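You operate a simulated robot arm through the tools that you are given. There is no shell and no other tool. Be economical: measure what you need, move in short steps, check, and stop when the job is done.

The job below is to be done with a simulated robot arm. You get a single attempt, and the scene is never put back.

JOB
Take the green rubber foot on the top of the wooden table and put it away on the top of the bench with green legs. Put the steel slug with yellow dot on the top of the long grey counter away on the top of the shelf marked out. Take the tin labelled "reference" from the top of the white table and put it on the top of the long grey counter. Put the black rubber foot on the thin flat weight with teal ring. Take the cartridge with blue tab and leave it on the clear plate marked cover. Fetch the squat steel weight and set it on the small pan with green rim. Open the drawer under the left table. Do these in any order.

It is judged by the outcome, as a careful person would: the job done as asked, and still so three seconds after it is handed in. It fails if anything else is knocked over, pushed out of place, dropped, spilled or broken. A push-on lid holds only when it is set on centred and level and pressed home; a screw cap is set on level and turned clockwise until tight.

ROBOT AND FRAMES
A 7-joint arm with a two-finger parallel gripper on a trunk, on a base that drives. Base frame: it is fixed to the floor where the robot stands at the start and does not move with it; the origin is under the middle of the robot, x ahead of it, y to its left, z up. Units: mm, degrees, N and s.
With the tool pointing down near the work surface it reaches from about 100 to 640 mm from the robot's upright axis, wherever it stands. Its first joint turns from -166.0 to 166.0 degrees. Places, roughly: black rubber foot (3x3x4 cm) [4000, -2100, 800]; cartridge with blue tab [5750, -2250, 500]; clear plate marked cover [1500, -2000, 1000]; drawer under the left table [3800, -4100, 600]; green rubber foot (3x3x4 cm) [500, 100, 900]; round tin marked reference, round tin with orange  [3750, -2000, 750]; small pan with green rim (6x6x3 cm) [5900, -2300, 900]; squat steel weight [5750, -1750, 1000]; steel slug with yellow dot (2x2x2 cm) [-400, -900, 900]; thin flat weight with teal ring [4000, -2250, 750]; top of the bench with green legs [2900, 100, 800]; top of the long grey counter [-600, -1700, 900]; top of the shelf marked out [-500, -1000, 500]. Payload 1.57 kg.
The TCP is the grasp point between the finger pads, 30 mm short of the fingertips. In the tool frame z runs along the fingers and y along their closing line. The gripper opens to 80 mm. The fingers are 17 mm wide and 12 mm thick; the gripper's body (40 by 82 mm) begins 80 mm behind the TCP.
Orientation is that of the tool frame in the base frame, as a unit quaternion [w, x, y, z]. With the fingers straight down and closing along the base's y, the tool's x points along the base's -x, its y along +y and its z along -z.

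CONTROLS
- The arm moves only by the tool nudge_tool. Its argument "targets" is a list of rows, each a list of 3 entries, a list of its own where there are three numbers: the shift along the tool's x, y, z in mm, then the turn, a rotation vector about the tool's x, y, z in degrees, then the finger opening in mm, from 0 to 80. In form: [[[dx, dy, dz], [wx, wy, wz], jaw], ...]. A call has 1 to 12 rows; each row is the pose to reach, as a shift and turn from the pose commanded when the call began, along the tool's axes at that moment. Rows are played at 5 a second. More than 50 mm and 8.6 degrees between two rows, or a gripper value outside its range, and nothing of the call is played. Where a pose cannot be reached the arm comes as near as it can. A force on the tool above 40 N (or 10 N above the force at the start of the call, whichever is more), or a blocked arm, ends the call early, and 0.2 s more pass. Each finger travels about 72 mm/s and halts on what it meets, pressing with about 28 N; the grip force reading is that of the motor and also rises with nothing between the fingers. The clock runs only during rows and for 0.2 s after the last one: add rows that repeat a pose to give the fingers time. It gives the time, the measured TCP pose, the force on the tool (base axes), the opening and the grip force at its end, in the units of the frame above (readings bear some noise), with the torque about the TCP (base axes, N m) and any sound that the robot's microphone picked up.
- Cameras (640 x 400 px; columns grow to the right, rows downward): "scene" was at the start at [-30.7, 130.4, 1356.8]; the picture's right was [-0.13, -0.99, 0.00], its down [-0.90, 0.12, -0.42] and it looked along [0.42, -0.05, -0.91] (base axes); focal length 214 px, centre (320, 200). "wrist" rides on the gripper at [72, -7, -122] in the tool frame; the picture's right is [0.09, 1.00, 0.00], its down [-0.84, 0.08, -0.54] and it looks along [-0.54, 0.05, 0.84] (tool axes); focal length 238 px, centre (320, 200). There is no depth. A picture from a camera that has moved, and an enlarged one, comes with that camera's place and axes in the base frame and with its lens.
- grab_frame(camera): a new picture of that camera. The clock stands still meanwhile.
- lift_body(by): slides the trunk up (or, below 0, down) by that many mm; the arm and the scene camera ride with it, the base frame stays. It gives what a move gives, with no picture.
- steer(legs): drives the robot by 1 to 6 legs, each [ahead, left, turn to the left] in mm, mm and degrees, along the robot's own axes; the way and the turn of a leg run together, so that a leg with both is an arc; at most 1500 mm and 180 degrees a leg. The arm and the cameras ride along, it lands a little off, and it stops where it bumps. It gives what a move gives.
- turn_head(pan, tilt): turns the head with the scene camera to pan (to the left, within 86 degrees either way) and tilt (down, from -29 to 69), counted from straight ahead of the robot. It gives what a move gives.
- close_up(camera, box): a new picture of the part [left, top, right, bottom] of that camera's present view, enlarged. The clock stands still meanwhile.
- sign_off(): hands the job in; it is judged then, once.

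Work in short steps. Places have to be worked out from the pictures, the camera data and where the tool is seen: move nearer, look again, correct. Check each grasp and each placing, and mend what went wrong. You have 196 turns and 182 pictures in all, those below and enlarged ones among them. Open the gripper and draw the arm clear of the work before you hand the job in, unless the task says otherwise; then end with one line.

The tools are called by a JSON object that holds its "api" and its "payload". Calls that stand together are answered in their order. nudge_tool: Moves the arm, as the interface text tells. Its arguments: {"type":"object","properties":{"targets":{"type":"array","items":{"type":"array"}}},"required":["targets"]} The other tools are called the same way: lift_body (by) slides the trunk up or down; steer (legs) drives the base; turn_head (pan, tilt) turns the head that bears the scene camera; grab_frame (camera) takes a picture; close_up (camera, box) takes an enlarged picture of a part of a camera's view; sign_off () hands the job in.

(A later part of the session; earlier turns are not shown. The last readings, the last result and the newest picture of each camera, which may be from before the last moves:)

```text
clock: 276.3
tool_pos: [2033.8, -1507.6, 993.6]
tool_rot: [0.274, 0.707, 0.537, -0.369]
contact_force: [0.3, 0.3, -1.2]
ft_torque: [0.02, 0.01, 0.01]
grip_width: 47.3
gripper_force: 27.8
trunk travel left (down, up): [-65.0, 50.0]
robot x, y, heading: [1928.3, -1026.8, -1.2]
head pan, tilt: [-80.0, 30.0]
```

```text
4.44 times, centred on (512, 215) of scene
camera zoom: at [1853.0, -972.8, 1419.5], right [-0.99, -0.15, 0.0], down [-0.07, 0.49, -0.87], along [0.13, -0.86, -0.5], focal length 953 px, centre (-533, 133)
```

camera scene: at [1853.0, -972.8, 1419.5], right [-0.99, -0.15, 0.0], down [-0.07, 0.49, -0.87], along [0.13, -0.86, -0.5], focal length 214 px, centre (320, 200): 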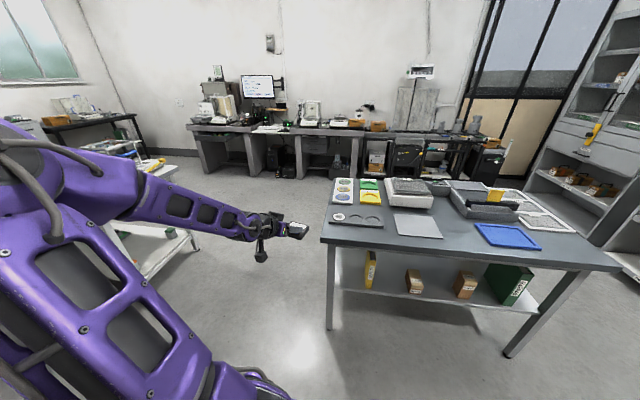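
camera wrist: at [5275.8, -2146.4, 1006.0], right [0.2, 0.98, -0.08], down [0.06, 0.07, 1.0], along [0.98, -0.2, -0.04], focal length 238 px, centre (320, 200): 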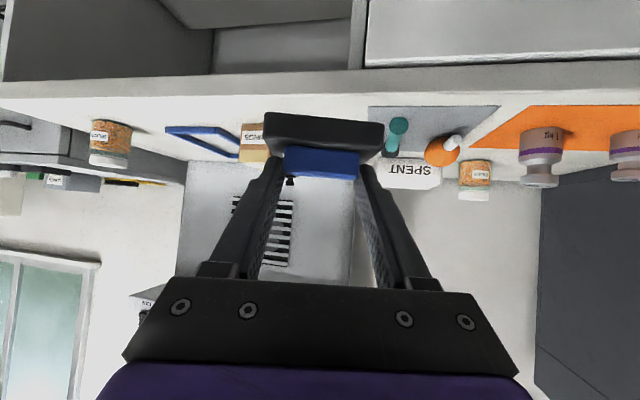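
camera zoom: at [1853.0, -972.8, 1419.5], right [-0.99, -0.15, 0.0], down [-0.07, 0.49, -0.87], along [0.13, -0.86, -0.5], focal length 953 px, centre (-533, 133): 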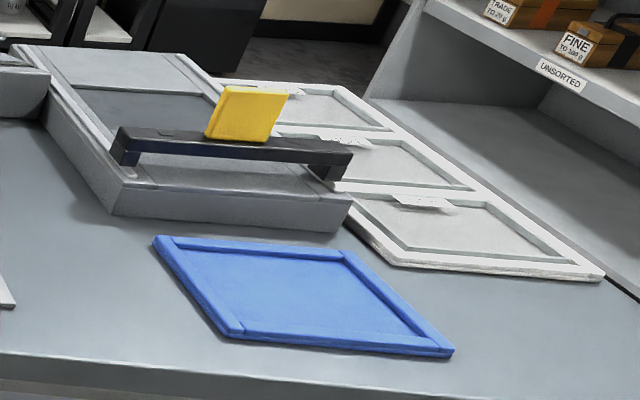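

The COVER plate is the clear rimmed plate on the balance, near (1556, -1953), ~160 mm wide. I raise the trunk and arm, and move the base in front of it.

{"api": "lift_body", "payload": {"by": 50}}

{"api": "nudge_tool", "payload": {"targets": [[[-25, 0, -17], [0, 0, 0], 30], [[-49, 0, -34], [0, 0, 0], 30], [[-49, 0, -34], [0, 0, 0], 30]]}}

{"api": "steer", "payload": {"legs": [[-475, 0, 1.2], [0, -275, 0]]}}

{"api": "grab_frame", "payload": {"camera": "wrist"}}

{"api": "grab_frame", "payload": {"camera": "scene"}}

```text
clock: 277.2
tool_pos: [2033.7, -1507.6, 1043.4]
tool_rot: [0.274, 0.707, 0.536, -0.37]
contact_force: [0.3, 0.1, -0.1]
ft_torque: [0.02, 0.0, 0.0]
grip_width: 47.1
gripper_force: 27.8
trunk travel left (down, up): [-115.0, 0.0]
robot x, y, heading: [1928.5, -1023.9, -1.7]
head pan, tilt: [-80.0, 30.0]
```

```text
clock: 278.0
tool_pos: [2034.5, -1507.1, 1103.1]
tool_rot: [0.275, 0.707, 0.537, -0.369]
contact_force: [0.4, 0.4, -0.6]
ft_torque: [0.02, -0.02, 0.0]
grip_width: 47.1
gripper_force: 28.2
trunk travel left (down, up): [-115.0, 0.0]
robot x, y, heading: [1928.3, -1020.7, -1.4]
head pan, tilt: [-80.0, 30.0]
```

```text
clock: 283.7
tool_pos: [1570.2, -1774.8, 1103.7]
tool_rot: [0.278, 0.701, 0.545, -0.366]
contact_force: [-0.4, -0.3, -1.1]
ft_torque: [0.0, -0.04, -0.02]
grip_width: 47.6
gripper_force: 27.8
trunk travel left (down, up): [-115.0, 0.0]
robot x, y, heading: [1449.7, -1293.5, -0.4]
head pan, tilt: [-80.0, 30.0]
```

```text
91 pictures are left
camera wrist: at [1598.8, -1637.2, 1115.4], right [0.98, -0.2, -0.08], down [0.07, -0.06, 1.0], along [-0.2, -0.98, -0.04], focal length 238 px, centre (320, 200)
```

wrist: 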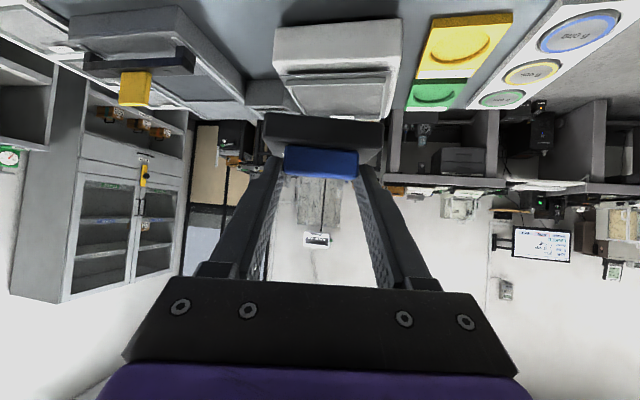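

```text
90 pictures are left
camera scene: at [1376.9, -1243.3, 1469.5], right [-0.99, -0.17, 0.0], down [-0.09, 0.49, -0.87], along [0.15, -0.85, -0.5], focal length 214 px, centre (320, 200)
```

scene: 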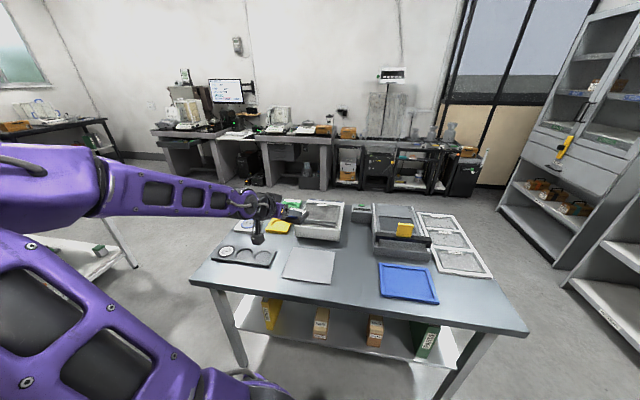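

I zoom in on the cover plate from this new viewpoint to triangulate it.

{"api": "close_up", "payload": {"camera": "scene", "box": [260, 190, 372, 260]}}

```text
5.71 times, centred on (316, 225) of scene
camera zoom: at [1376.9, -1243.3, 1469.5], right [-0.99, -0.17, 0.0], down [-0.09, 0.49, -0.87], along [0.15, -0.85, -0.5], focal length 1226 px, centre (343, 57)
```

zoom: 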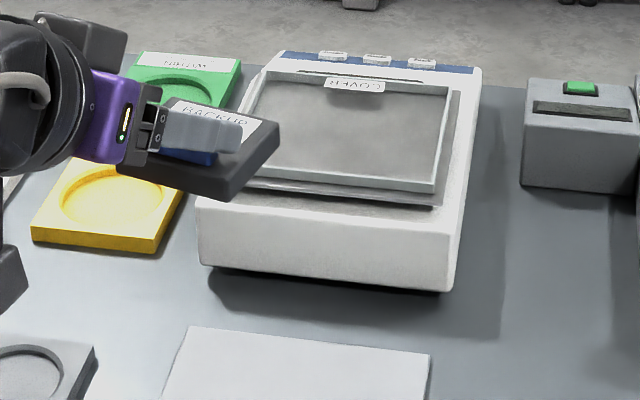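

The plate is at about (1520, -2103, 895): too deep from this side. I go around to the back of this table (its back edge ≈ y -2320) with the tool on the right.

{"api": "steer", "payload": {"legs": [[0, 250, 0.4], [1050, 0, 0], [0, -1500, 0], [0, -50, 90], [0, 0, 90]]}}

{"api": "grab_frame", "payload": {"camera": "scene"}}

```text
clock: 313.7
tool_pos: [2441.8, -2091.6, 1104.3]
tool_rot: [0.369, -0.536, 0.707, 0.275]
contact_force: [-0.3, 0.5, -0.9]
ft_torque: [-0.02, 0.0, 0.0]
grip_width: 47.3
gripper_force: 28.7
trunk travel left (down, up): [-115.0, 0.0]
robot x, y, heading: [2543.1, -2579.0, 178.5]
head pan, tilt: [-80.0, 30.0]
```

```text
88 pictures are left
camera scene: at [2618.7, -2630.7, 1469.5], right [0.99, 0.15, 0.0], down [0.07, -0.49, -0.87], along [-0.13, 0.86, -0.5], focal length 214 px, centre (320, 200)
```

scene: 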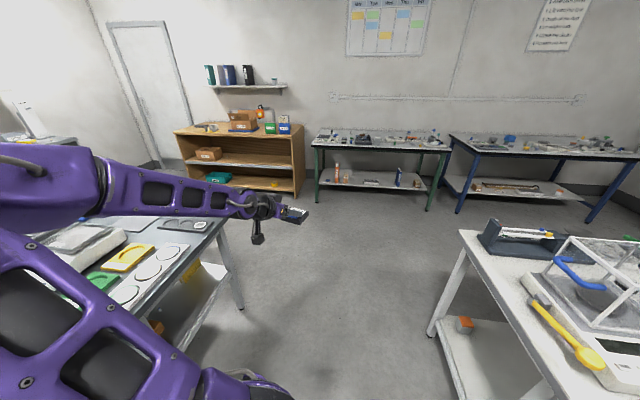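

I shift away from the table a bit and drive along its back side, then look.

{"api": "steer", "payload": {"legs": [[0, 60, 1.5], [890, 0, 0]]}}

{"api": "grab_frame", "payload": {"camera": "scene"}}

{"api": "grab_frame", "payload": {"camera": "wrist"}}

```text
clock: 319.3
tool_pos: [1538.8, -2151.3, 1103.6]
tool_rot: [0.367, -0.544, 0.701, 0.278]
contact_force: [0.0, 0.2, -0.9]
ft_torque: [-0.04, 0.01, 0.01]
grip_width: 47.2
gripper_force: 27.8
trunk travel left (down, up): [-115.0, 0.0]
robot x, y, heading: [1655.4, -2631.0, 179.8]
head pan, tilt: [-80.0, 30.0]
```

```text
87 pictures are left
camera scene: at [1728.5, -2686.2, 1469.5], right [0.99, 0.17, 0.0], down [0.08, -0.49, -0.87], along [-0.15, 0.85, -0.5], focal length 214 px, centre (320, 200)
```

scene: 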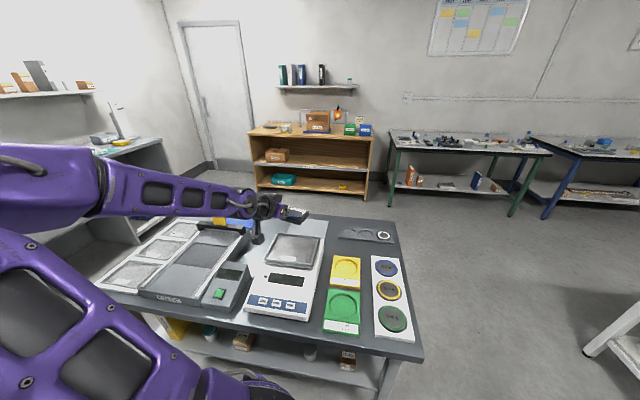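

```text
86 pictures are left
camera wrist: at [1510.1, -2289.8, 1115.4], right [-0.98, 0.2, -0.08], down [-0.07, 0.06, 1.0], along [0.2, 0.98, -0.04], focal length 238 px, centre (320, 200)
```

wrist: 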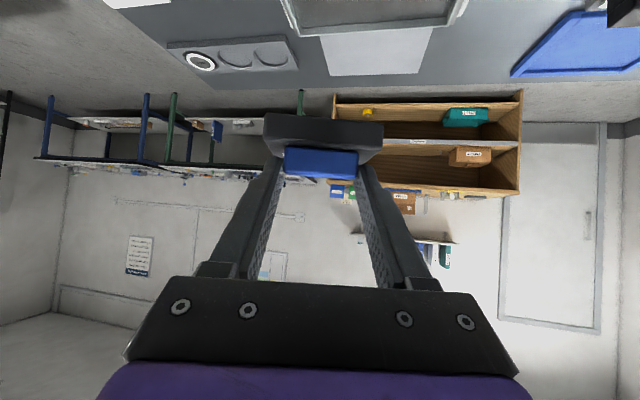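

Back-side view: the plate is near (1518, -2090), floor z≈885–890, and the cartridge's centre sits ~30 mm ahead of the TCP. I move over it and come down 100 mm, then check.

{"api": "nudge_tool", "payload": {"targets": [[[-7, 17, 10], [0, 0, 0], 30], [[-14, 35, 20], [0, 0, 0], 30], [[14, 35, 39], [0, 0, 0], 30], [[41, 35, 58], [0, 0, 0], 30], [[68, 35, 77], [0, 0, 0], 30], [[68, 35, 77], [0, 0, 0], 30]]}}

{"api": "grab_frame", "payload": {"camera": "wrist"}}

{"api": "close_up", "payload": {"camera": "scene", "box": [230, 190, 358, 270]}}

```text
clock: 320.7
tool_pos: [1512.9, -2120.8, 1002.4]
tool_rot: [0.367, -0.544, 0.702, 0.278]
contact_force: [0.6, 0.1, -0.8]
ft_torque: [-0.03, -0.01, -0.01]
grip_width: 47.0
gripper_force: 28.2
trunk travel left (down, up): [-115.0, 0.0]
robot x, y, heading: [1660.1, -2634.7, 179.9]
head pan, tilt: [-80.0, 30.0]
```

```text
85 pictures are left
camera wrist: at [1483.3, -2258.9, 1015.1], right [-0.98, 0.2, -0.08], down [-0.07, 0.06, 1.0], along [0.2, 0.98, -0.04], focal length 238 px, centre (320, 200)
```

wrist: 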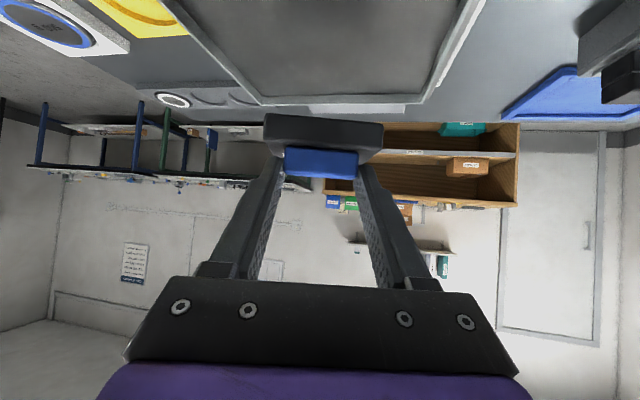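

```text
5.00 times, centred on (294, 230) of scene
camera zoom: at [1728.5, -2686.1, 1469.5], right [0.99, 0.17, 0.0], down [0.08, -0.49, -0.87], along [-0.15, 0.85, -0.5], focal length 1072 px, centre (450, 50)
```

zoom: 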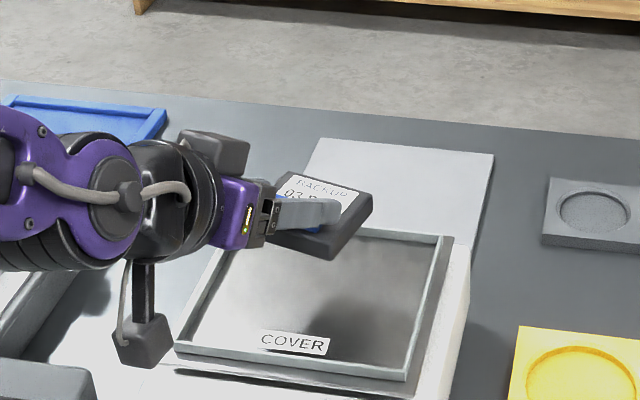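

The cartridge centre (≈1520, -2092) is over the plate's centre (≈1520, -2096). I lower to ~948, then in fine steps to contact.

{"api": "nudge_tool", "payload": {"targets": [[[16, 0, 11], [0, 0, 0], 30], [[33, 0, 23], [0, 0, 0], 30], [[43, 0, 30], [0, 0, 0], 30], [[45, 0, 31.5], [0, 0, 0], 30], [[46.6, 0, 32.7], [0, 0, 0], 30], [[48.3, 0, 33.8], [0, 0, 0], 30], [[50, 0, 35], [0, 0, 0], 30], [[51.6, 0, 36.1], [0, 0, 0], 30], [[53.2, 0, 37.3], [0, 0, 0], 30], [[54.8, 0, 38.4], [0, 0, 0], 30]]}}

{"api": "close_up", "payload": {"camera": "scene", "box": [230, 190, 358, 270]}}

```text
clock: 322.4
tool_pos: [1513.6, -2116.3, 945.5]
tool_rot: [0.369, -0.541, 0.7, 0.285]
contact_force: [0.1, 0.9, 13.6]
ft_torque: [0.0, -0.16, 0.0]
grip_width: 47.5
gripper_force: 28.3
trunk travel left (down, up): [-115.0, 0.0]
robot x, y, heading: [1656.8, -2634.2, 179.8]
head pan, tilt: [-80.0, 30.0]
stopped in row 8: the force on the tool passed its limit at 42 N (the readings are from after the stop); the commanded pose is now the measured one
```

```text
5.00 times, centred on (294, 230) of scene
camera zoom: at [1728.8, -2687.2, 1469.0], right [0.99, 0.17, 0.0], down [0.08, -0.49, -0.87], along [-0.15, 0.85, -0.5], focal length 1072 px, centre (450, 50)
```

zoom: 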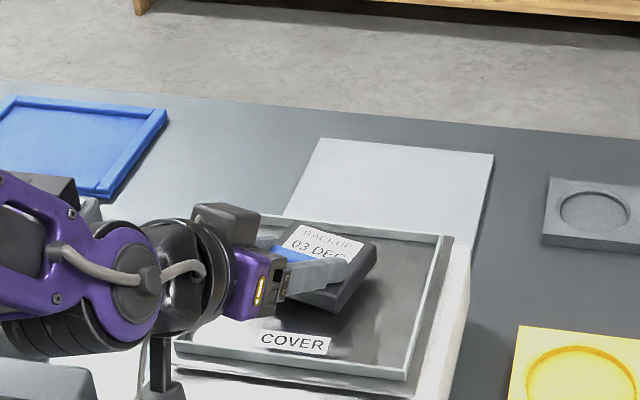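

It rests on the plate inside the rim. I relieve slightly, open, and rise straight up.

{"api": "nudge_tool", "payload": {"targets": [[[-0.8, 0, -0.6], [0, 0, 0], 40], [[-0.8, 0, -0.6], [0, 0, 0], 60], [[-0.8, 0, -0.6], [0, 0, 0], 65], [[-0.8, 0, -0.6], [0, 0, 0], 65], [[-17, 0, -12], [0, 0, 0], 65], [[-45, 0, -32], [0, 0, 0], 65], [[-80, 0, -57], [0, 0, 0], 65], [[-115, 0, -82], [0, 0, 0], 65], [[-115, 0, -82], [0, 0, 0], 65]]}}

{"api": "close_up", "payload": {"camera": "scene", "box": [230, 190, 358, 270]}}

```text
clock: 324.4
tool_pos: [1512.0, -2119.2, 1086.1]
tool_rot: [0.368, -0.542, 0.701, 0.281]
contact_force: [-0.7, -0.2, 0.3]
ft_torque: [0.0, 0.0, -0.01]
grip_width: 65.0
gripper_force: 0.0
trunk travel left (down, up): [-115.0, 0.0]
robot x, y, heading: [1656.1, -2634.2, 179.6]
head pan, tilt: [-80.0, 30.0]
```

```text
5.00 times, centred on (294, 230) of scene
camera zoom: at [1728.5, -2686.4, 1469.4], right [0.99, 0.17, 0.0], down [0.08, -0.49, -0.87], along [-0.15, 0.85, -0.5], focal length 1072 px, centre (450, 50)
```

zoom: 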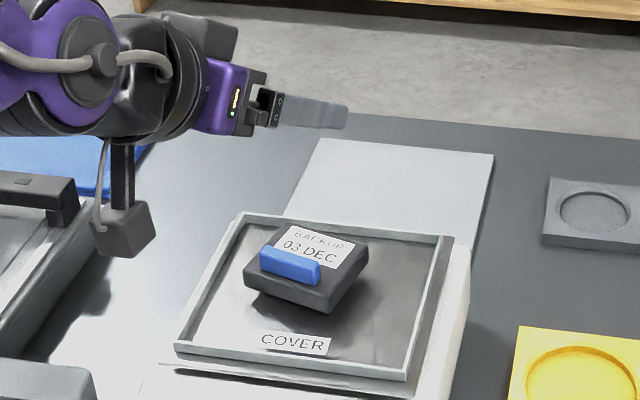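

The cartridge lies on the COVER plate. I turn the tool back to vertical, then drive back along the lane to the white table's back side for the REFERENCE tin (≈ 3595, -1989).

{"api": "nudge_tool", "payload": {"targets": [[[0, 0, 0], [0, 8, 0], 75], [[0, 0, 0], [0, 16, 0], 75], [[0, 0, 0], [0, 24, 0], 75], [[0, 0, 0], [0, 32, 0], 75], [[0, 0, 0], [0, 40, 0], 75], [[0, 0, 0], [0, 48, 0], 75], [[0, 0, 0], [0, 55, 0], 75], [[0, 0, 0], [0, 55, 0], 75]]}}

{"api": "steer", "payload": {"legs": [[-1050, 0, 0.3], [-1000, 0, 0]]}}

{"api": "grab_frame", "payload": {"camera": "wrist"}}

{"api": "grab_frame", "payload": {"camera": "scene"}}

```text
clock: 326.2
tool_pos: [1511.7, -2120.6, 1084.5]
tool_rot: [0.002, -0.612, 0.791, -0.002]
contact_force: [-0.2, 0.7, 0.4]
ft_torque: [-0.03, -0.02, 0.03]
grip_width: 75.1
gripper_force: 0.0
trunk travel left (down, up): [-115.0, 0.0]
robot x, y, heading: [1655.2, -2634.8, 180.0]
head pan, tilt: [-80.0, 30.0]
```

```text
clock: 336.4
tool_pos: [3547.6, -2111.9, 1085.5]
tool_rot: [0.003, -0.616, 0.788, -0.001]
contact_force: [-0.6, 0.0, 0.3]
ft_torque: [0.04, -0.02, 0.0]
grip_width: 74.6
gripper_force: 0.0
trunk travel left (down, up): [-115.0, 0.0]
robot x, y, heading: [3696.7, -2624.1, -179.5]
head pan, tilt: [-80.0, 30.0]
```

```text
81 pictures are left
camera wrist: at [3536.4, -2184.5, 1207.3], right [-0.99, 0.15, -0.01], down [0.13, 0.83, 0.55], along [0.09, 0.54, -0.84], focal length 238 px, centre (320, 200)
```

wrist: 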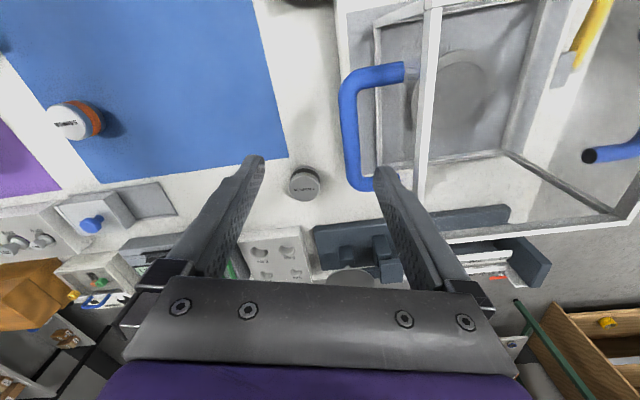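

```text
80 pictures are left
camera scene: at [3770.7, -2676.8, 1469.5], right [0.98, 0.18, 0.0], down [0.09, -0.49, -0.87], along [-0.16, 0.85, -0.5], focal length 214 px, centre (320, 200)
```

scene: 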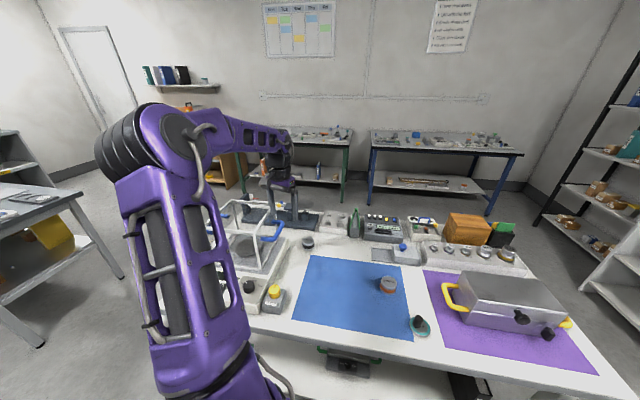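

The tin reads at (3595, -1994), top z≈855, beside the glass draft box. I shift the tool 48 mm away from the box first, then move the base 60 mm toward the table.

{"api": "nudge_tool", "payload": {"targets": [[[-6, -23, 0], [0, 0, 0], 75], [[-11.6, -46.6, 0], [0, 0, 0], 75], [[-11.6, -46.6, 0], [0, 0, 0], 75]]}}

{"api": "steer", "payload": {"legs": [[0, -60, 0]]}}

{"api": "nudge_tool", "payload": {"targets": [[[-25, 6, 20], [0, 0, 0], 75], [[-50, 12, 40], [0, 0, 0], 75], [[-56, 14, 80], [0, 0, 0], 75], [[-56, 14, 110], [0, 0, 0], 75], [[-56, 14, 110], [0, 0, 0], 75]]}}

{"api": "grab_frame", "payload": {"camera": "wrist"}}

```text
clock: 337.2
tool_pos: [3595.3, -2112.0, 1086.3]
tool_rot: [0.003, -0.616, 0.788, 0.0]
contact_force: [0.3, -1.0, 0.0]
ft_torque: [0.03, 0.02, 0.02]
grip_width: 75.0
gripper_force: 0.1
trunk travel left (down, up): [-115.0, 0.0]
robot x, y, heading: [3696.8, -2625.0, -179.6]
head pan, tilt: [-80.0, 30.0]
```

```text
clock: 338.5
tool_pos: [3596.5, -2057.5, 1085.5]
tool_rot: [0.002, -0.613, 0.79, -0.001]
contact_force: [-0.5, 0.0, -0.1]
ft_torque: [0.02, 0.03, 0.04]
grip_width: 75.2
gripper_force: 0.0
trunk travel left (down, up): [-115.0, 0.0]
robot x, y, heading: [3695.5, -2571.5, 180.0]
head pan, tilt: [-80.0, 30.0]
stopped in leg 1: the robot was blocked; the commanded pose is now the measured one
```

```text
clock: 339.7
tool_pos: [3597.6, -1998.6, 975.0]
tool_rot: [0.004, -0.612, 0.791, -0.001]
contact_force: [-0.5, 0.3, 0.8]
ft_torque: [0.0, -0.02, 0.0]
grip_width: 75.0
gripper_force: 0.0
trunk travel left (down, up): [-115.0, 0.0]
robot x, y, heading: [3700.2, -2571.0, 180.2]
head pan, tilt: [-80.0, 30.0]
```

```text
79 pictures are left
camera wrist: at [3586.7, -2072.1, 1097.2], right [-0.99, 0.16, -0.01], down [0.13, 0.83, 0.55], along [0.09, 0.54, -0.84], focal length 238 px, centre (320, 200)
```

wrist: 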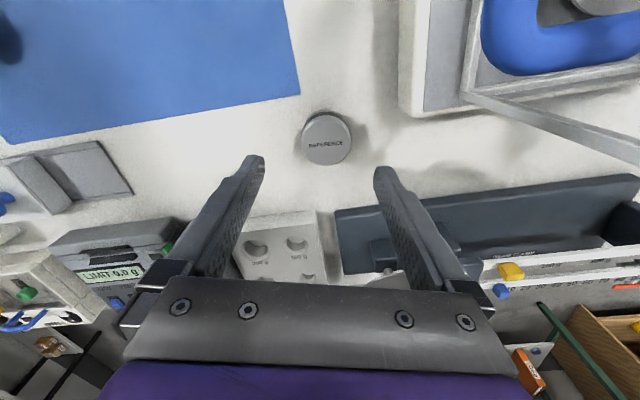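

Aligned within 9 mm; the tin is ~52 mm wide. I correct and descend to TCP≈857, close, and lift.

{"api": "nudge_tool", "payload": {"targets": [[[-7.6, 5, 40], [0, 0, 0], 76], [[-7.6, 5, 80], [0, 0, 0], 76], [[-7.6, 5, 105], [0, 0, 0], 76], [[-7.6, 5, 117], [0, 0, 0], 76], [[-7.6, 5, 117], [0, 0, 0], 50], [[-7.6, 5, 117], [0, 0, 0], 35], [[-7.6, 5, 117], [0, 0, 0], 35], [[-7.6, 5, 117], [0, 0, 0], 35], [[-7.6, 5, 90], [0, 0, 0], 35], [[-7.6, 5, 45], [0, 0, 0], 35], [[-7.6, 5, 0], [0, 0, 0], 35]]}}

{"api": "grab_frame", "payload": {"camera": "wrist"}}

```text
clock: 342.1
tool_pos: [3595.1, -1991.2, 975.9]
tool_rot: [0.003, -0.612, 0.791, 0.0]
contact_force: [0.4, -0.3, -0.3]
ft_torque: [0.0, 0.01, -0.03]
grip_width: 50.0
gripper_force: 28.3
trunk travel left (down, up): [-115.0, 0.0]
robot x, y, heading: [3692.0, -2568.3, 179.9]
head pan, tilt: [-80.0, 30.0]
```

```text
78 pictures are left
camera wrist: at [3584.0, -2063.8, 1097.3], right [-0.99, 0.16, -0.01], down [0.13, 0.83, 0.54], along [0.09, 0.54, -0.84], focal length 238 px, centre (320, 200)
```

wrist: 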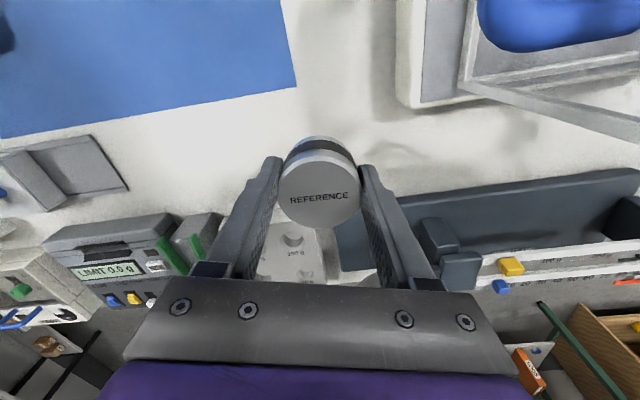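

The tin is held. I raise it to travel height and drive around: away from the table, through the gap, along the aisle toward the long counter.

{"api": "nudge_tool", "payload": {"targets": [[[0, 0, -40], [0, 0, 0], 35], [[0, 0, -80], [0, 0, 0], 35], [[0, 0, -110], [0, 0, 0], 35], [[0, 0, -110], [0, 0, 0], 35]]}}

{"api": "steer", "payload": {"legs": [[0, 500, 0], [1130, 0, 0], [0, -1400, 0], [0, -670, 0], [1500, 0, 0], [660, 0, 0]]}}

{"api": "grab_frame", "payload": {"camera": "wrist"}}

```text
clock: 343.1
tool_pos: [3594.1, -1992.2, 1085.4]
tool_rot: [0.003, -0.612, 0.791, -0.001]
contact_force: [0.3, 0.5, -0.3]
ft_torque: [0.01, -0.01, -0.03]
grip_width: 49.9
gripper_force: 28.5
trunk travel left (down, up): [-115.0, 0.0]
robot x, y, heading: [3694.8, -2572.5, 180.0]
head pan, tilt: [-80.0, 30.0]
```

```text
clock: 383.8
tool_pos: [265.1, -468.3, 1083.9]
tool_rot: [0.003, -0.617, 0.787, -0.001]
contact_force: [-0.4, 0.5, -1.2]
ft_torque: [0.01, 0.03, -0.01]
grip_width: 49.6
gripper_force: 28.3
trunk travel left (down, up): [-115.0, 0.0]
robot x, y, heading: [375.6, -1047.0, -179.1]
head pan, tilt: [-80.0, 30.0]
```

```text
77 pictures are left
camera wrist: at [253.8, -540.9, 1206.5], right [-0.99, 0.15, -0.01], down [0.12, 0.83, 0.55], along [0.08, 0.54, -0.84], focal length 238 px, centre (320, 200)
```

wrist: 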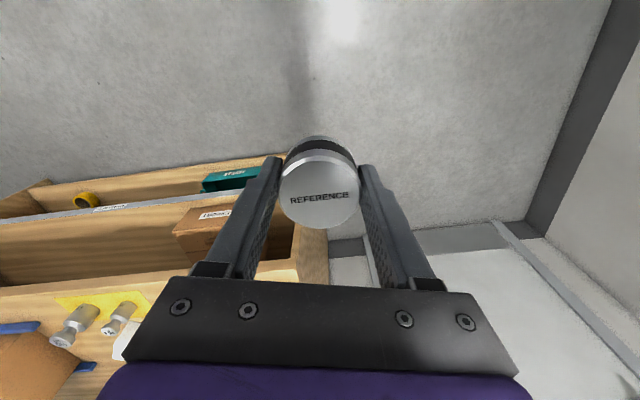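

I turn left 90° so the counter is on my right, and look at it.

{"api": "steer", "payload": {"legs": [[0, 0, 89]]}}

{"api": "grab_frame", "payload": {"camera": "scene"}}

```text
clock: 388.1
tool_pos: [-207.0, -1139.3, 1083.1]
tool_rot: [-0.003, 0.991, -0.132, -0.002]
contact_force: [-0.1, 0.3, -0.8]
ft_torque: [0.04, 0.0, 0.01]
grip_width: 49.8
gripper_force: 27.3
trunk travel left (down, up): [-115.0, 0.0]
robot x, y, heading: [373.0, -1044.3, -90.8]
head pan, tilt: [-80.0, 30.0]
```

```text
76 pictures are left
camera scene: at [424.0, -973.8, 1469.5], right [-0.16, 0.99, 0.0], down [0.49, 0.08, -0.87], along [-0.85, -0.14, -0.5], focal length 214 px, centre (320, 200)
```

scene: 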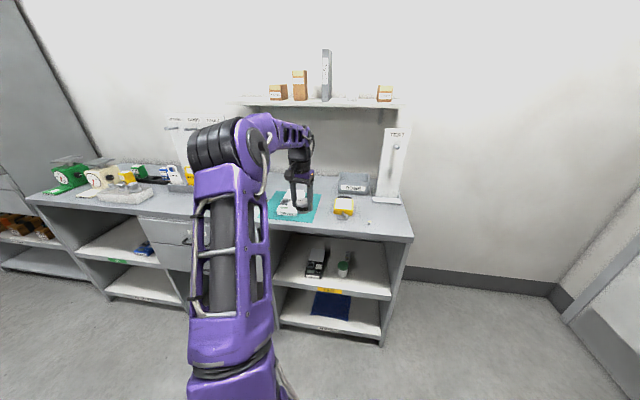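

I zoom in on the counter top and the open shelves to find the slug, a free spot for the tin and the "OUT" label.

{"api": "close_up", "payload": {"camera": "scene", "box": [260, 220, 420, 345]}}

{"api": "close_up", "payload": {"camera": "scene", "box": [240, 150, 420, 260]}}

{"api": "close_up", "payload": {"camera": "scene", "box": [20, 150, 200, 310]}}

```text
3.20 times, centred on (340, 282) of scene
camera zoom: at [424.0, -973.8, 1469.5], right [-0.16, 0.99, 0.0], down [0.49, 0.08, -0.87], along [-0.85, -0.14, -0.5], focal length 686 px, centre (256, -64)
```

zoom: 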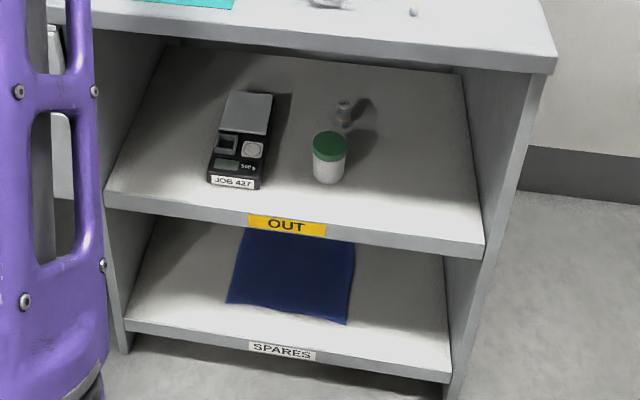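

```text
3.56 times, centred on (330, 205) of scene
camera zoom: at [424.0, -973.8, 1469.5], right [-0.16, 0.99, 0.0], down [0.49, 0.08, -0.87], along [-0.85, -0.14, -0.5], focal length 763 px, centre (284, 182)
```

zoom: 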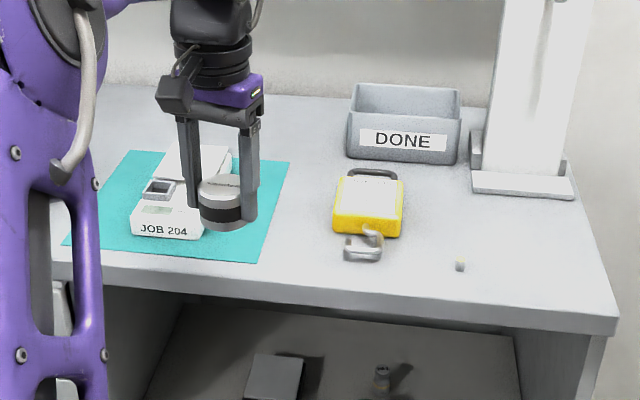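

```text
2.50 times, centred on (110, 230) of scene
camera zoom: at [424.0, -973.8, 1469.5], right [-0.16, 0.99, 0.0], down [0.49, 0.08, -0.87], along [-0.85, -0.14, -0.5], focal length 536 px, centre (845, 125)
```

zoom: 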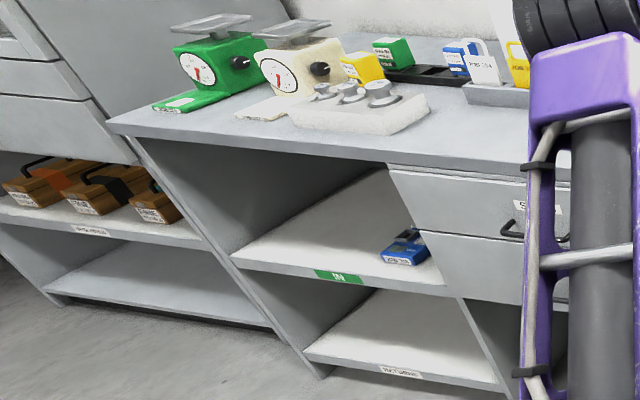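

OUT is the upper right open shelf; the slug is near (-369, -882, 905) and a clear strip on the counter lies at y≈-1090 between the teal mat and the yellow box. I move the base so the tin is over (-380, -1092).

{"api": "steer", "payload": {"legs": [[-45, -172, 0.8]]}}

{"api": "grab_frame", "payload": {"camera": "wrist"}}

```text
clock: 390.3
tool_pos: [-375.5, -1098.0, 1084.7]
tool_rot: [-0.003, 0.992, -0.127, -0.002]
contact_force: [0.0, 0.7, -0.5]
ft_torque: [-0.03, 0.01, 0.0]
grip_width: 49.7
gripper_force: 28.1
trunk travel left (down, up): [-115.0, 0.0]
robot x, y, heading: [204.1, -998.0, -90.0]
head pan, tilt: [-80.0, 30.0]
```

```text
72 pictures are left
camera wrist: at [-304.2, -1111.3, 1206.5], right [-0.16, -0.99, -0.01], down [-0.83, 0.13, 0.55], along [-0.54, 0.09, -0.84], focal length 238 px, centre (320, 200)
```

wrist: 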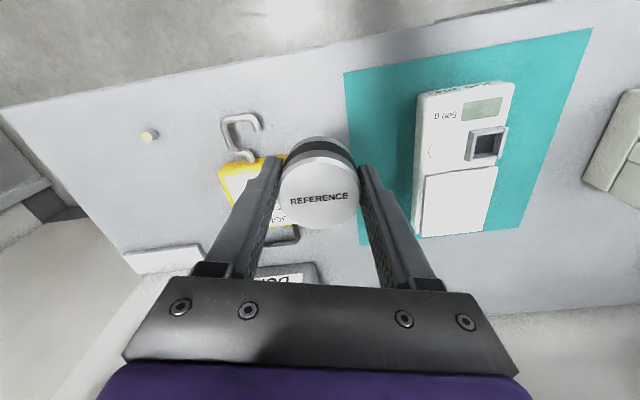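

The spot under the tin is clear; I nudge 12 mm away from the mat and descend to about 945, then in fine steps.

{"api": "nudge_tool", "payload": {"targets": [[[-3, -11.6, 40], [0, 0, 0], 35], [[-3, -11.6, 85], [0, 0, 0], 35], [[-3, -11.6, 120], [0, 0, 0], 35], [[-3, -11.6, 136], [0, 0, 0], 35], [[-3, -11.6, 139], [0, 0, 0], 35], [[-3, -11.6, 142], [0, 0, 0], 35], [[-3, -11.6, 144], [0, 0, 0], 35], [[-3, -11.6, 146], [0, 0, 0], 35], [[-3, -11.6, 148], [0, 0, 0], 35], [[-3, -11.6, 150], [0, 0, 0], 35], [[-3, -11.6, 152], [0, 0, 0], 35]]}}

{"api": "grab_frame", "payload": {"camera": "wrist"}}

```text
clock: 392.7
tool_pos: [-377.7, -1084.4, 936.0]
tool_rot: [-0.003, 0.992, -0.127, -0.005]
contact_force: [1.4, 0.9, 30.8]
ft_torque: [-0.09, -0.1, -0.01]
grip_width: 50.4
gripper_force: 24.2
trunk travel left (down, up): [-115.0, 0.0]
robot x, y, heading: [203.9, -997.5, -90.1]
head pan, tilt: [-80.0, 30.0]
```

```text
71 pictures are left
camera wrist: at [-303.9, -1098.0, 1057.7], right [-0.16, -0.99, 0.0], down [-0.82, 0.13, 0.55], along [-0.54, 0.09, -0.83], focal length 238 px, centre (320, 200)
```

wrist: 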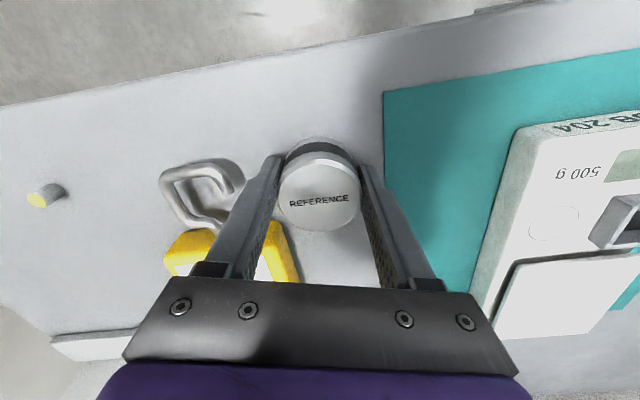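

The tin is down on the counter. I relieve 1.5 mm, open only to 60 so the finger stays off the padlock, and rise.

{"api": "nudge_tool", "payload": {"targets": [[[0, 0, -1.5], [0, 0, 0], 52], [[0, 0, -1.5], [0, 0, 0], 60], [[0, 0, -1.5], [0, 0, 0], 60], [[0, 0, -15], [0, 0, 0], 60], [[0, 0, -50], [0, 0, 0], 60], [[0, 0, -95], [0, 0, 0], 60], [[0, 0, -140], [0, 0, 0], 60], [[0, 0, -140], [0, 0, 0], 60]]}}

{"api": "grab_frame", "payload": {"camera": "wrist"}}

```text
clock: 394.5
tool_pos: [-375.5, -1084.3, 1073.1]
tool_rot: [-0.003, 0.992, -0.127, -0.002]
contact_force: [-0.7, 0.2, 0.4]
ft_torque: [0.0, 0.0, 0.01]
grip_width: 60.0
gripper_force: 0.1
trunk travel left (down, up): [-115.0, 0.0]
robot x, y, heading: [202.3, -999.0, -89.9]
head pan, tilt: [-80.0, 30.0]
```

```text
70 pictures are left
camera wrist: at [-304.0, -1097.9, 1195.1], right [-0.16, -0.99, -0.01], down [-0.83, 0.13, 0.55], along [-0.54, 0.09, -0.84], focal length 238 px, centre (320, 200)
```

wrist: 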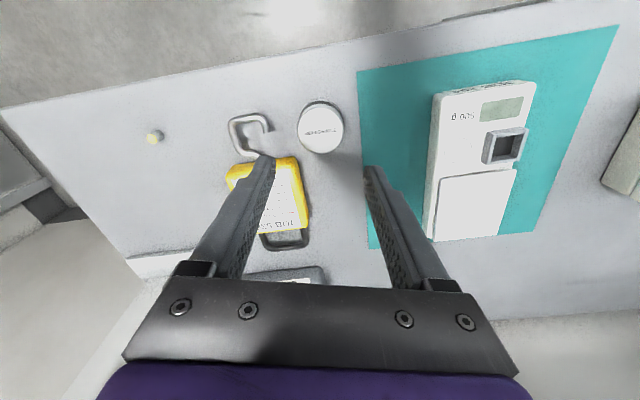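

The tin stands on the counter. For the slug I'll use the same tilted tool pose for picking and for placing in the OUT shelf; I square the yaw and tilt the tool now.

{"api": "nudge_tool", "payload": {"targets": [[[0, 0, 0], [0, 0, -7.3], 60], [[0, 0, 0], [0, 0, -14.6], 60], [[0, 0, 0], [0, 0, -14.6], 60]]}}

{"api": "nudge_tool", "payload": {"targets": [[[0, 0, 0], [0, -8, 0], 60], [[0, 0, 0], [0, -16, 0], 60], [[0, 0, 0], [0, -24, 0], 60], [[0, 0, 0], [0, -32, 0], 60], [[0, 0, 0], [0, -40, 0], 60], [[0, 0, 0], [0, -48, 0], 60], [[0, 0, 0], [0, -53, 0], 60], [[0, 0, 0], [0, -53, 0], 60]]}}

{"api": "steer", "payload": {"legs": [[0, 80, 0], [-212, 0, 0]]}}

{"api": "grab_frame", "payload": {"camera": "wrist"}}

{"api": "grab_frame", "payload": {"camera": "scene"}}

```text
clock: 395.3
tool_pos: [-376.0, -1085.2, 1073.0]
tool_rot: [-0.002, 1.0, 0.001, -0.002]
contact_force: [-0.2, 0.0, -1.2]
ft_torque: [0.02, -0.03, -0.01]
grip_width: 60.1
gripper_force: 0.1
trunk travel left (down, up): [-115.0, 0.0]
robot x, y, heading: [203.5, -997.7, -90.2]
head pan, tilt: [-80.0, 30.0]
```

```text
clock: 397.1
tool_pos: [-376.9, -1085.7, 1073.0]
tool_rot: [-0.002, 0.894, 0.002, -0.447]
contact_force: [-0.4, -0.2, 0.2]
ft_torque: [0.0, 0.0, -0.04]
grip_width: 59.9
gripper_force: 0.0
trunk travel left (down, up): [-115.0, 0.0]
robot x, y, heading: [204.6, -998.2, -90.0]
head pan, tilt: [-80.0, 30.0]
```

```text
clock: 399.8
tool_pos: [-297.5, -874.3, 1073.2]
tool_rot: [-0.003, 0.894, 0.001, -0.448]
contact_force: [-0.4, 0.7, -0.6]
ft_torque: [-0.05, 0.0, -0.05]
grip_width: 59.8
gripper_force: 0.2
trunk travel left (down, up): [-115.0, 0.0]
robot x, y, heading: [282.3, -783.4, -90.0]
head pan, tilt: [-80.0, 30.0]
```

```text
69 pictures are left
camera wrist: at [-155.3, -867.5, 1088.6], right [0.06, -1.0, -0.08], down [-0.07, -0.08, 0.99], along [-1.0, -0.05, -0.07], focal length 238 px, centre (320, 200)
```

wrist: 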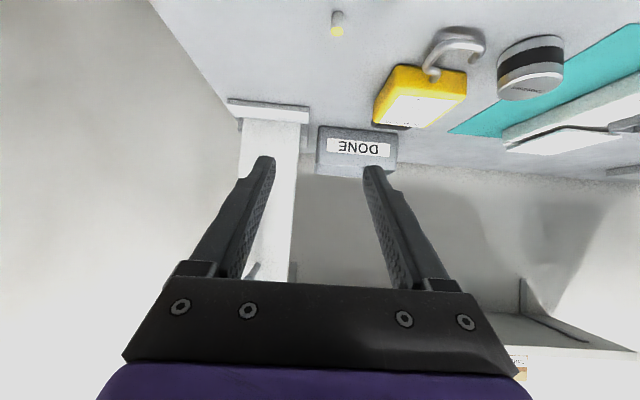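

```text
68 pictures are left
camera scene: at [332.6, -713.4, 1469.5], right [-0.17, 0.98, 0.0], down [0.49, 0.09, -0.87], along [-0.85, -0.15, -0.5], focal length 214 px, centre (320, 200)
```

scene: 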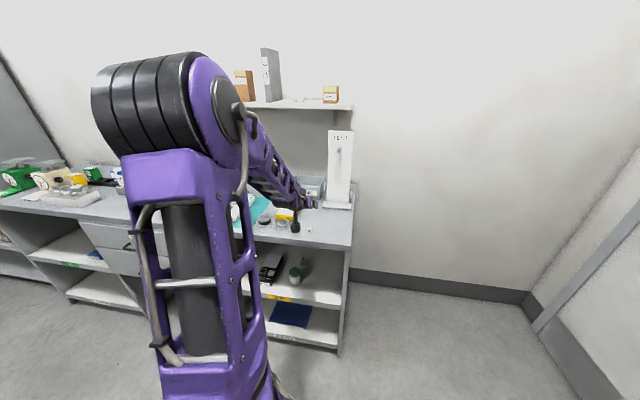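

The slug reads consistently at (-368, -882), counter z≈897. I pull the arm in and lower it in front of the edge, then drive the base right so the open fingers straddle the slug.

{"api": "nudge_tool", "payload": {"targets": [[[38, 2, 3], [0, 0, 0], 60], [[76, 4, 7], [0, 0, 0], 60], [[114, 6, 10], [0, 0, 0], 60], [[150, 8, 14], [0, 0, 0], 60], [[150, 8, 14], [0, 0, 0], 60]]}}

{"api": "steer", "payload": {"legs": [[0, -105, 0]]}}

{"api": "grab_frame", "payload": {"camera": "wrist"}}

```text
clock: 401.0
tool_pos: [-215.9, -879.5, 944.3]
tool_rot: [-0.003, 0.894, 0.001, -0.448]
contact_force: [0.4, 0.4, 0.2]
ft_torque: [-0.02, -0.02, -0.02]
grip_width: 59.9
gripper_force: 0.0
trunk travel left (down, up): [-115.0, 0.0]
robot x, y, heading: [285.1, -783.9, -90.0]
head pan, tilt: [-80.0, 30.0]
```

```text
clock: 402.7
tool_pos: [-321.0, -880.9, 943.6]
tool_rot: [-0.003, 0.894, 0.002, -0.448]
contact_force: [-0.3, -0.1, -0.5]
ft_torque: [-0.04, -0.01, -0.03]
grip_width: 59.8
gripper_force: 0.1
trunk travel left (down, up): [-115.0, 0.0]
robot x, y, heading: [175.2, -785.3, -90.5]
head pan, tilt: [-80.0, 30.0]
```

```text
67 pictures are left
camera wrist: at [-179.9, -874.8, 959.9], right [0.06, -1.0, -0.08], down [-0.07, -0.08, 0.99], along [-1.0, -0.05, -0.07], focal length 238 px, centre (320, 200)
```

wrist: 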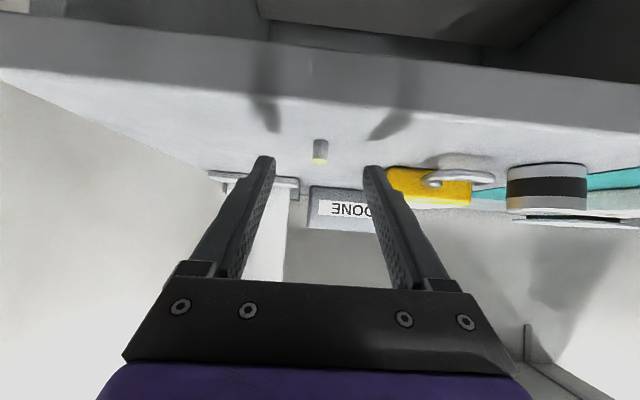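

The slug is centred between the fingers. I advance 35 mm along the tool axis, close gently, and lift.

{"api": "nudge_tool", "payload": {"targets": [[[-1, 0, 18], [0, 0, 0], 50], [[-1.7, 0, 34], [0, 0, 0], 40], [[-1.7, 0, 34], [0, 0, 0], 40]]}}

{"api": "grab_frame", "payload": {"camera": "wrist"}}

```text
clock: 403.5
tool_pos: [-349.4, -881.1, 925.4]
tool_rot: [-0.002, 0.894, 0.002, -0.448]
contact_force: [2.5, -0.4, 2.3]
ft_torque: [-0.09, -0.01, 0.06]
grip_width: 39.9
gripper_force: 0.0
trunk travel left (down, up): [-115.0, 0.0]
robot x, y, heading: [179.3, -786.2, -90.2]
head pan, tilt: [-80.0, 30.0]
```

```text
66 pictures are left
camera wrist: at [-207.9, -874.9, 940.5], right [0.06, -1.0, -0.08], down [-0.07, -0.08, 0.99], along [-1.0, -0.05, -0.07], focal length 238 px, centre (320, 200)
```

wrist: 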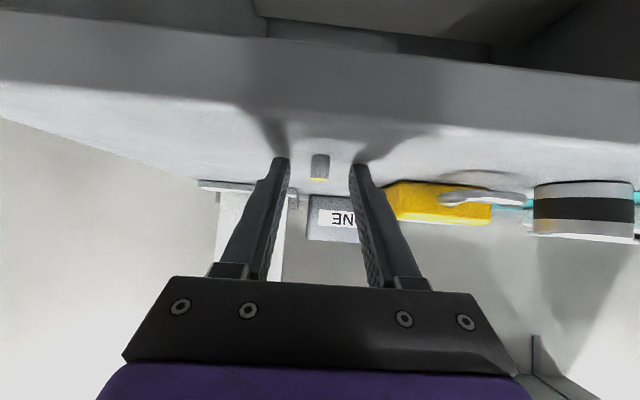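

Tips are at counter level beside the slug. I close and lift 60 mm.

{"api": "nudge_tool", "payload": {"targets": [[[-1, 0, -0.7], [0, 0, 0], 20], [[-1, 0, -0.7], [0, 0, 0], 2], [[-1, 0, -0.7], [0, 0, 0], 2], [[-1, 0, -0.7], [0, 0, 0], 2], [[-17, 0, -13], [0, 0, 0], 2], [[-48, 0, -36], [0, 0, 0], 2], [[-48, 0, -36], [0, 0, 0], 2]]}}

{"api": "grab_frame", "payload": {"camera": "wrist"}}

```text
clock: 405.1
tool_pos: [-348.6, -880.9, 982.9]
tool_rot: [-0.003, 0.895, 0.002, -0.446]
contact_force: [0.6, 0.5, -0.3]
ft_torque: [-0.01, -0.04, 0.03]
grip_width: 9.0
gripper_force: 27.0
trunk travel left (down, up): [-115.0, 0.0]
robot x, y, heading: [180.8, -782.7, -89.9]
head pan, tilt: [-80.0, 30.0]
```

```text
65 pictures are left
camera wrist: at [-207.7, -875.4, 1000.0], right [0.06, -1.0, -0.08], down [-0.07, -0.08, 0.99], along [-1.0, -0.05, -0.07], focal length 238 px, centre (320, 200)
```

wrist: 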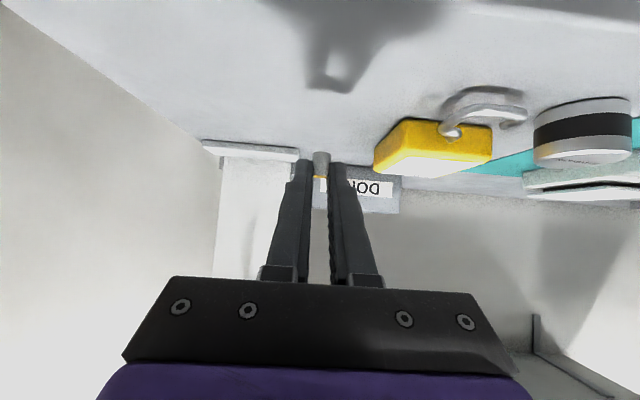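

Slug held (9 mm). I back the base off 200 mm, lower the trunk and arm to view the OUT shelf.

{"api": "steer", "payload": {"legs": [[0, 200, 0]]}}

{"api": "lift_body", "payload": {"by": -115}}

{"api": "nudge_tool", "payload": {"targets": [[[32, 0, 24], [0, 0, 0], 2], [[64, 0, 48], [0, 0, 0], 2], [[96, 0, 72], [0, 0, 0], 2], [[128, 0, 96], [0, 0, 0], 2], [[160, 0, 120], [0, 0, 0], 2], [[176, 0, 132], [0, 0, 0], 2], [[176, 0, 132], [0, 0, 0], 2]]}}

{"api": "grab_frame", "payload": {"camera": "wrist"}}

{"api": "grab_frame", "payload": {"camera": "scene"}}

```text
clock: 407.7
tool_pos: [-148.9, -880.5, 984.2]
tool_rot: [-0.003, 0.894, 0.001, -0.448]
contact_force: [0.7, 0.1, 0.3]
ft_torque: [0.0, 0.01, 0.03]
grip_width: 9.0
gripper_force: 27.5
trunk travel left (down, up): [-115.0, 0.0]
robot x, y, heading: [378.4, -787.6, -90.3]
head pan, tilt: [-80.0, 30.0]
```

```text
clock: 409.1
tool_pos: [-149.0, -880.9, 868.5]
tool_rot: [-0.002, 0.894, 0.002, -0.448]
contact_force: [-0.2, -0.8, 0.3]
ft_torque: [0.03, 0.0, -0.02]
grip_width: 10.7
gripper_force: 28.2
trunk travel left (down, up): [0.0, 115.0]
robot x, y, heading: [377.2, -786.4, -90.1]
head pan, tilt: [-80.0, 30.0]
```

```text
clock: 410.7
tool_pos: [-148.4, -879.4, 649.2]
tool_rot: [-0.003, 0.894, 0.0, -0.448]
contact_force: [-0.7, 0.5, -0.5]
ft_torque: [0.01, 0.0, 0.0]
grip_width: 10.4
gripper_force: 27.7
trunk travel left (down, up): [0.0, 115.0]
robot x, y, heading: [379.4, -788.5, -90.0]
head pan, tilt: [-80.0, 30.0]
```

```text
64 pictures are left
camera wrist: at [-7.3, -873.2, 664.7], right [0.05, -1.0, -0.08], down [-0.07, -0.08, 0.99], along [-1.0, -0.05, -0.07], focal length 238 px, centre (320, 200)
```

wrist: 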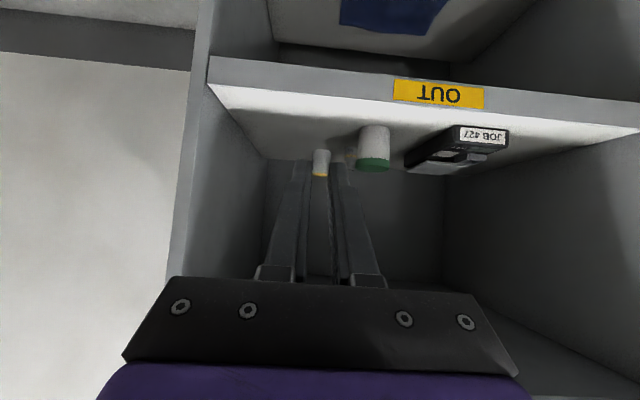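

```text
63 pictures are left
camera scene: at [429.3, -713.7, 1354.4], right [-0.17, 0.99, 0.0], down [0.49, 0.09, -0.87], along [-0.85, -0.15, -0.5], focal length 214 px, centre (320, 200)
```

scene: 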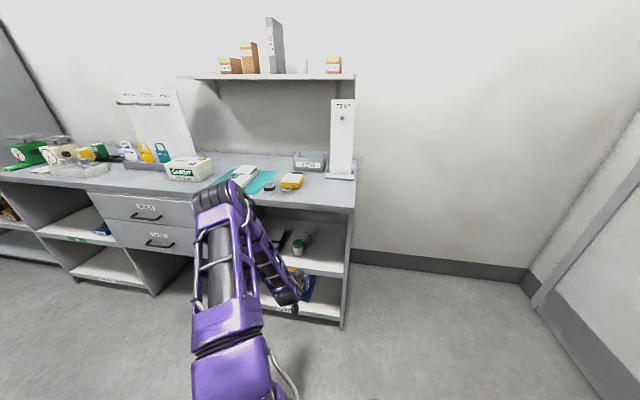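

The shelf top reads z≈520, its side wall at y≈-742 and the jar at (-374, -971). I'll put the slug at about (-365, -862): lower to z≈580 outside, then drive in.

{"api": "nudge_tool", "payload": {"targets": [[[18, -6, 14], [0, 0, 0], 2], [[37, -12, 28], [0, 0, 0], 2], [[55, -17, 41], [0, 0, 0], 2], [[55, -17, 41], [0, 0, 0], 2]]}}

{"api": "steer", "payload": {"legs": [[0, -195, 0]]}}

{"api": "grab_frame", "payload": {"camera": "wrist"}}

```text
clock: 411.7
tool_pos: [-148.1, -861.3, 581.2]
tool_rot: [-0.003, 0.894, 0.001, -0.448]
contact_force: [-0.3, 0.9, -0.2]
ft_torque: [-0.02, -0.03, 0.03]
grip_width: 10.4
gripper_force: 28.9
trunk travel left (down, up): [0.0, 115.0]
robot x, y, heading: [380.0, -784.3, -89.8]
head pan, tilt: [-80.0, 30.0]
```

```text
clock: 414.2
tool_pos: [-342.7, -859.8, 581.6]
tool_rot: [-0.003, 0.894, 0.001, -0.447]
contact_force: [0.8, 0.2, 0.2]
ft_torque: [0.01, 0.0, 0.01]
grip_width: 10.4
gripper_force: 27.6
trunk travel left (down, up): [0.0, 115.0]
robot x, y, heading: [181.8, -786.9, -90.3]
head pan, tilt: [-80.0, 30.0]
```

```text
62 pictures are left
camera wrist: at [-201.6, -854.8, 596.9], right [0.05, -1.0, -0.08], down [-0.07, -0.08, 0.99], along [-1.0, -0.05, -0.07], focal length 238 px, centre (320, 200)
```

wrist: 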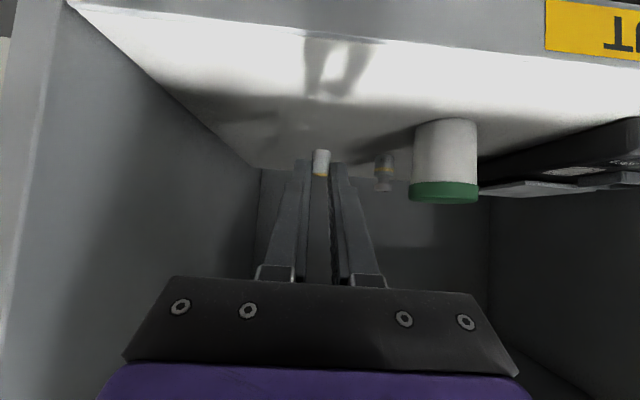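

Inside the shelf with clear space around. I lower to just above the shelf, then in fine steps to contact.

{"api": "nudge_tool", "payload": {"targets": [[[10, 0, 7.5], [0, 0, 0], 2], [[18, 0, 13.5], [0, 0, 0], 2], [[20, 0, 15], [0, 0, 0], 2], [[21.2, 0, 15.9], [0, 0, 0], 2], [[22.4, 0, 16.8], [0, 0, 0], 2], [[23.6, 0, 17.7], [0, 0, 0], 2], [[24.8, 0, 18.6], [0, 0, 0], 2], [[26, 0, 19.5], [0, 0, 0], 2], [[27.2, 0, 20.4], [0, 0, 0], 2], [[28.4, 0, 21.3], [0, 0, 0], 2]]}}

{"api": "grab_frame", "payload": {"camera": "wrist"}}

```text
clock: 416.4
tool_pos: [-343.3, -860.3, 546.7]
tool_rot: [-0.003, 0.894, 0.001, -0.448]
contact_force: [0.0, 0.3, -0.4]
ft_torque: [0.02, 0.04, 0.03]
grip_width: 10.6
gripper_force: 27.8
trunk travel left (down, up): [0.0, 115.0]
robot x, y, heading: [183.4, -782.5, -90.3]
head pan, tilt: [-80.0, 30.0]
```

```text
61 pictures are left
camera wrist: at [-201.7, -854.8, 561.2], right [0.05, -1.0, -0.08], down [-0.07, -0.08, 0.99], along [-1.0, -0.05, -0.07], focal length 238 px, centre (320, 200)
```

wrist: 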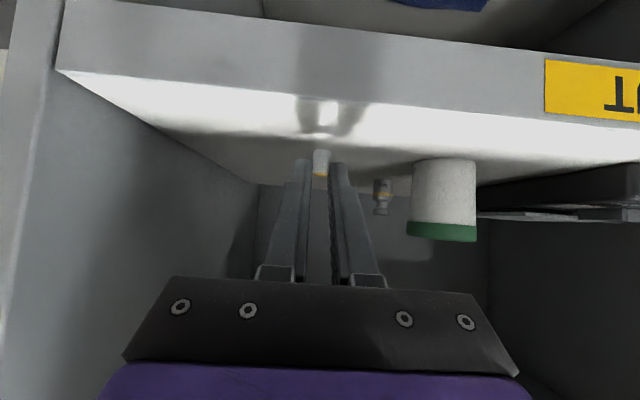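

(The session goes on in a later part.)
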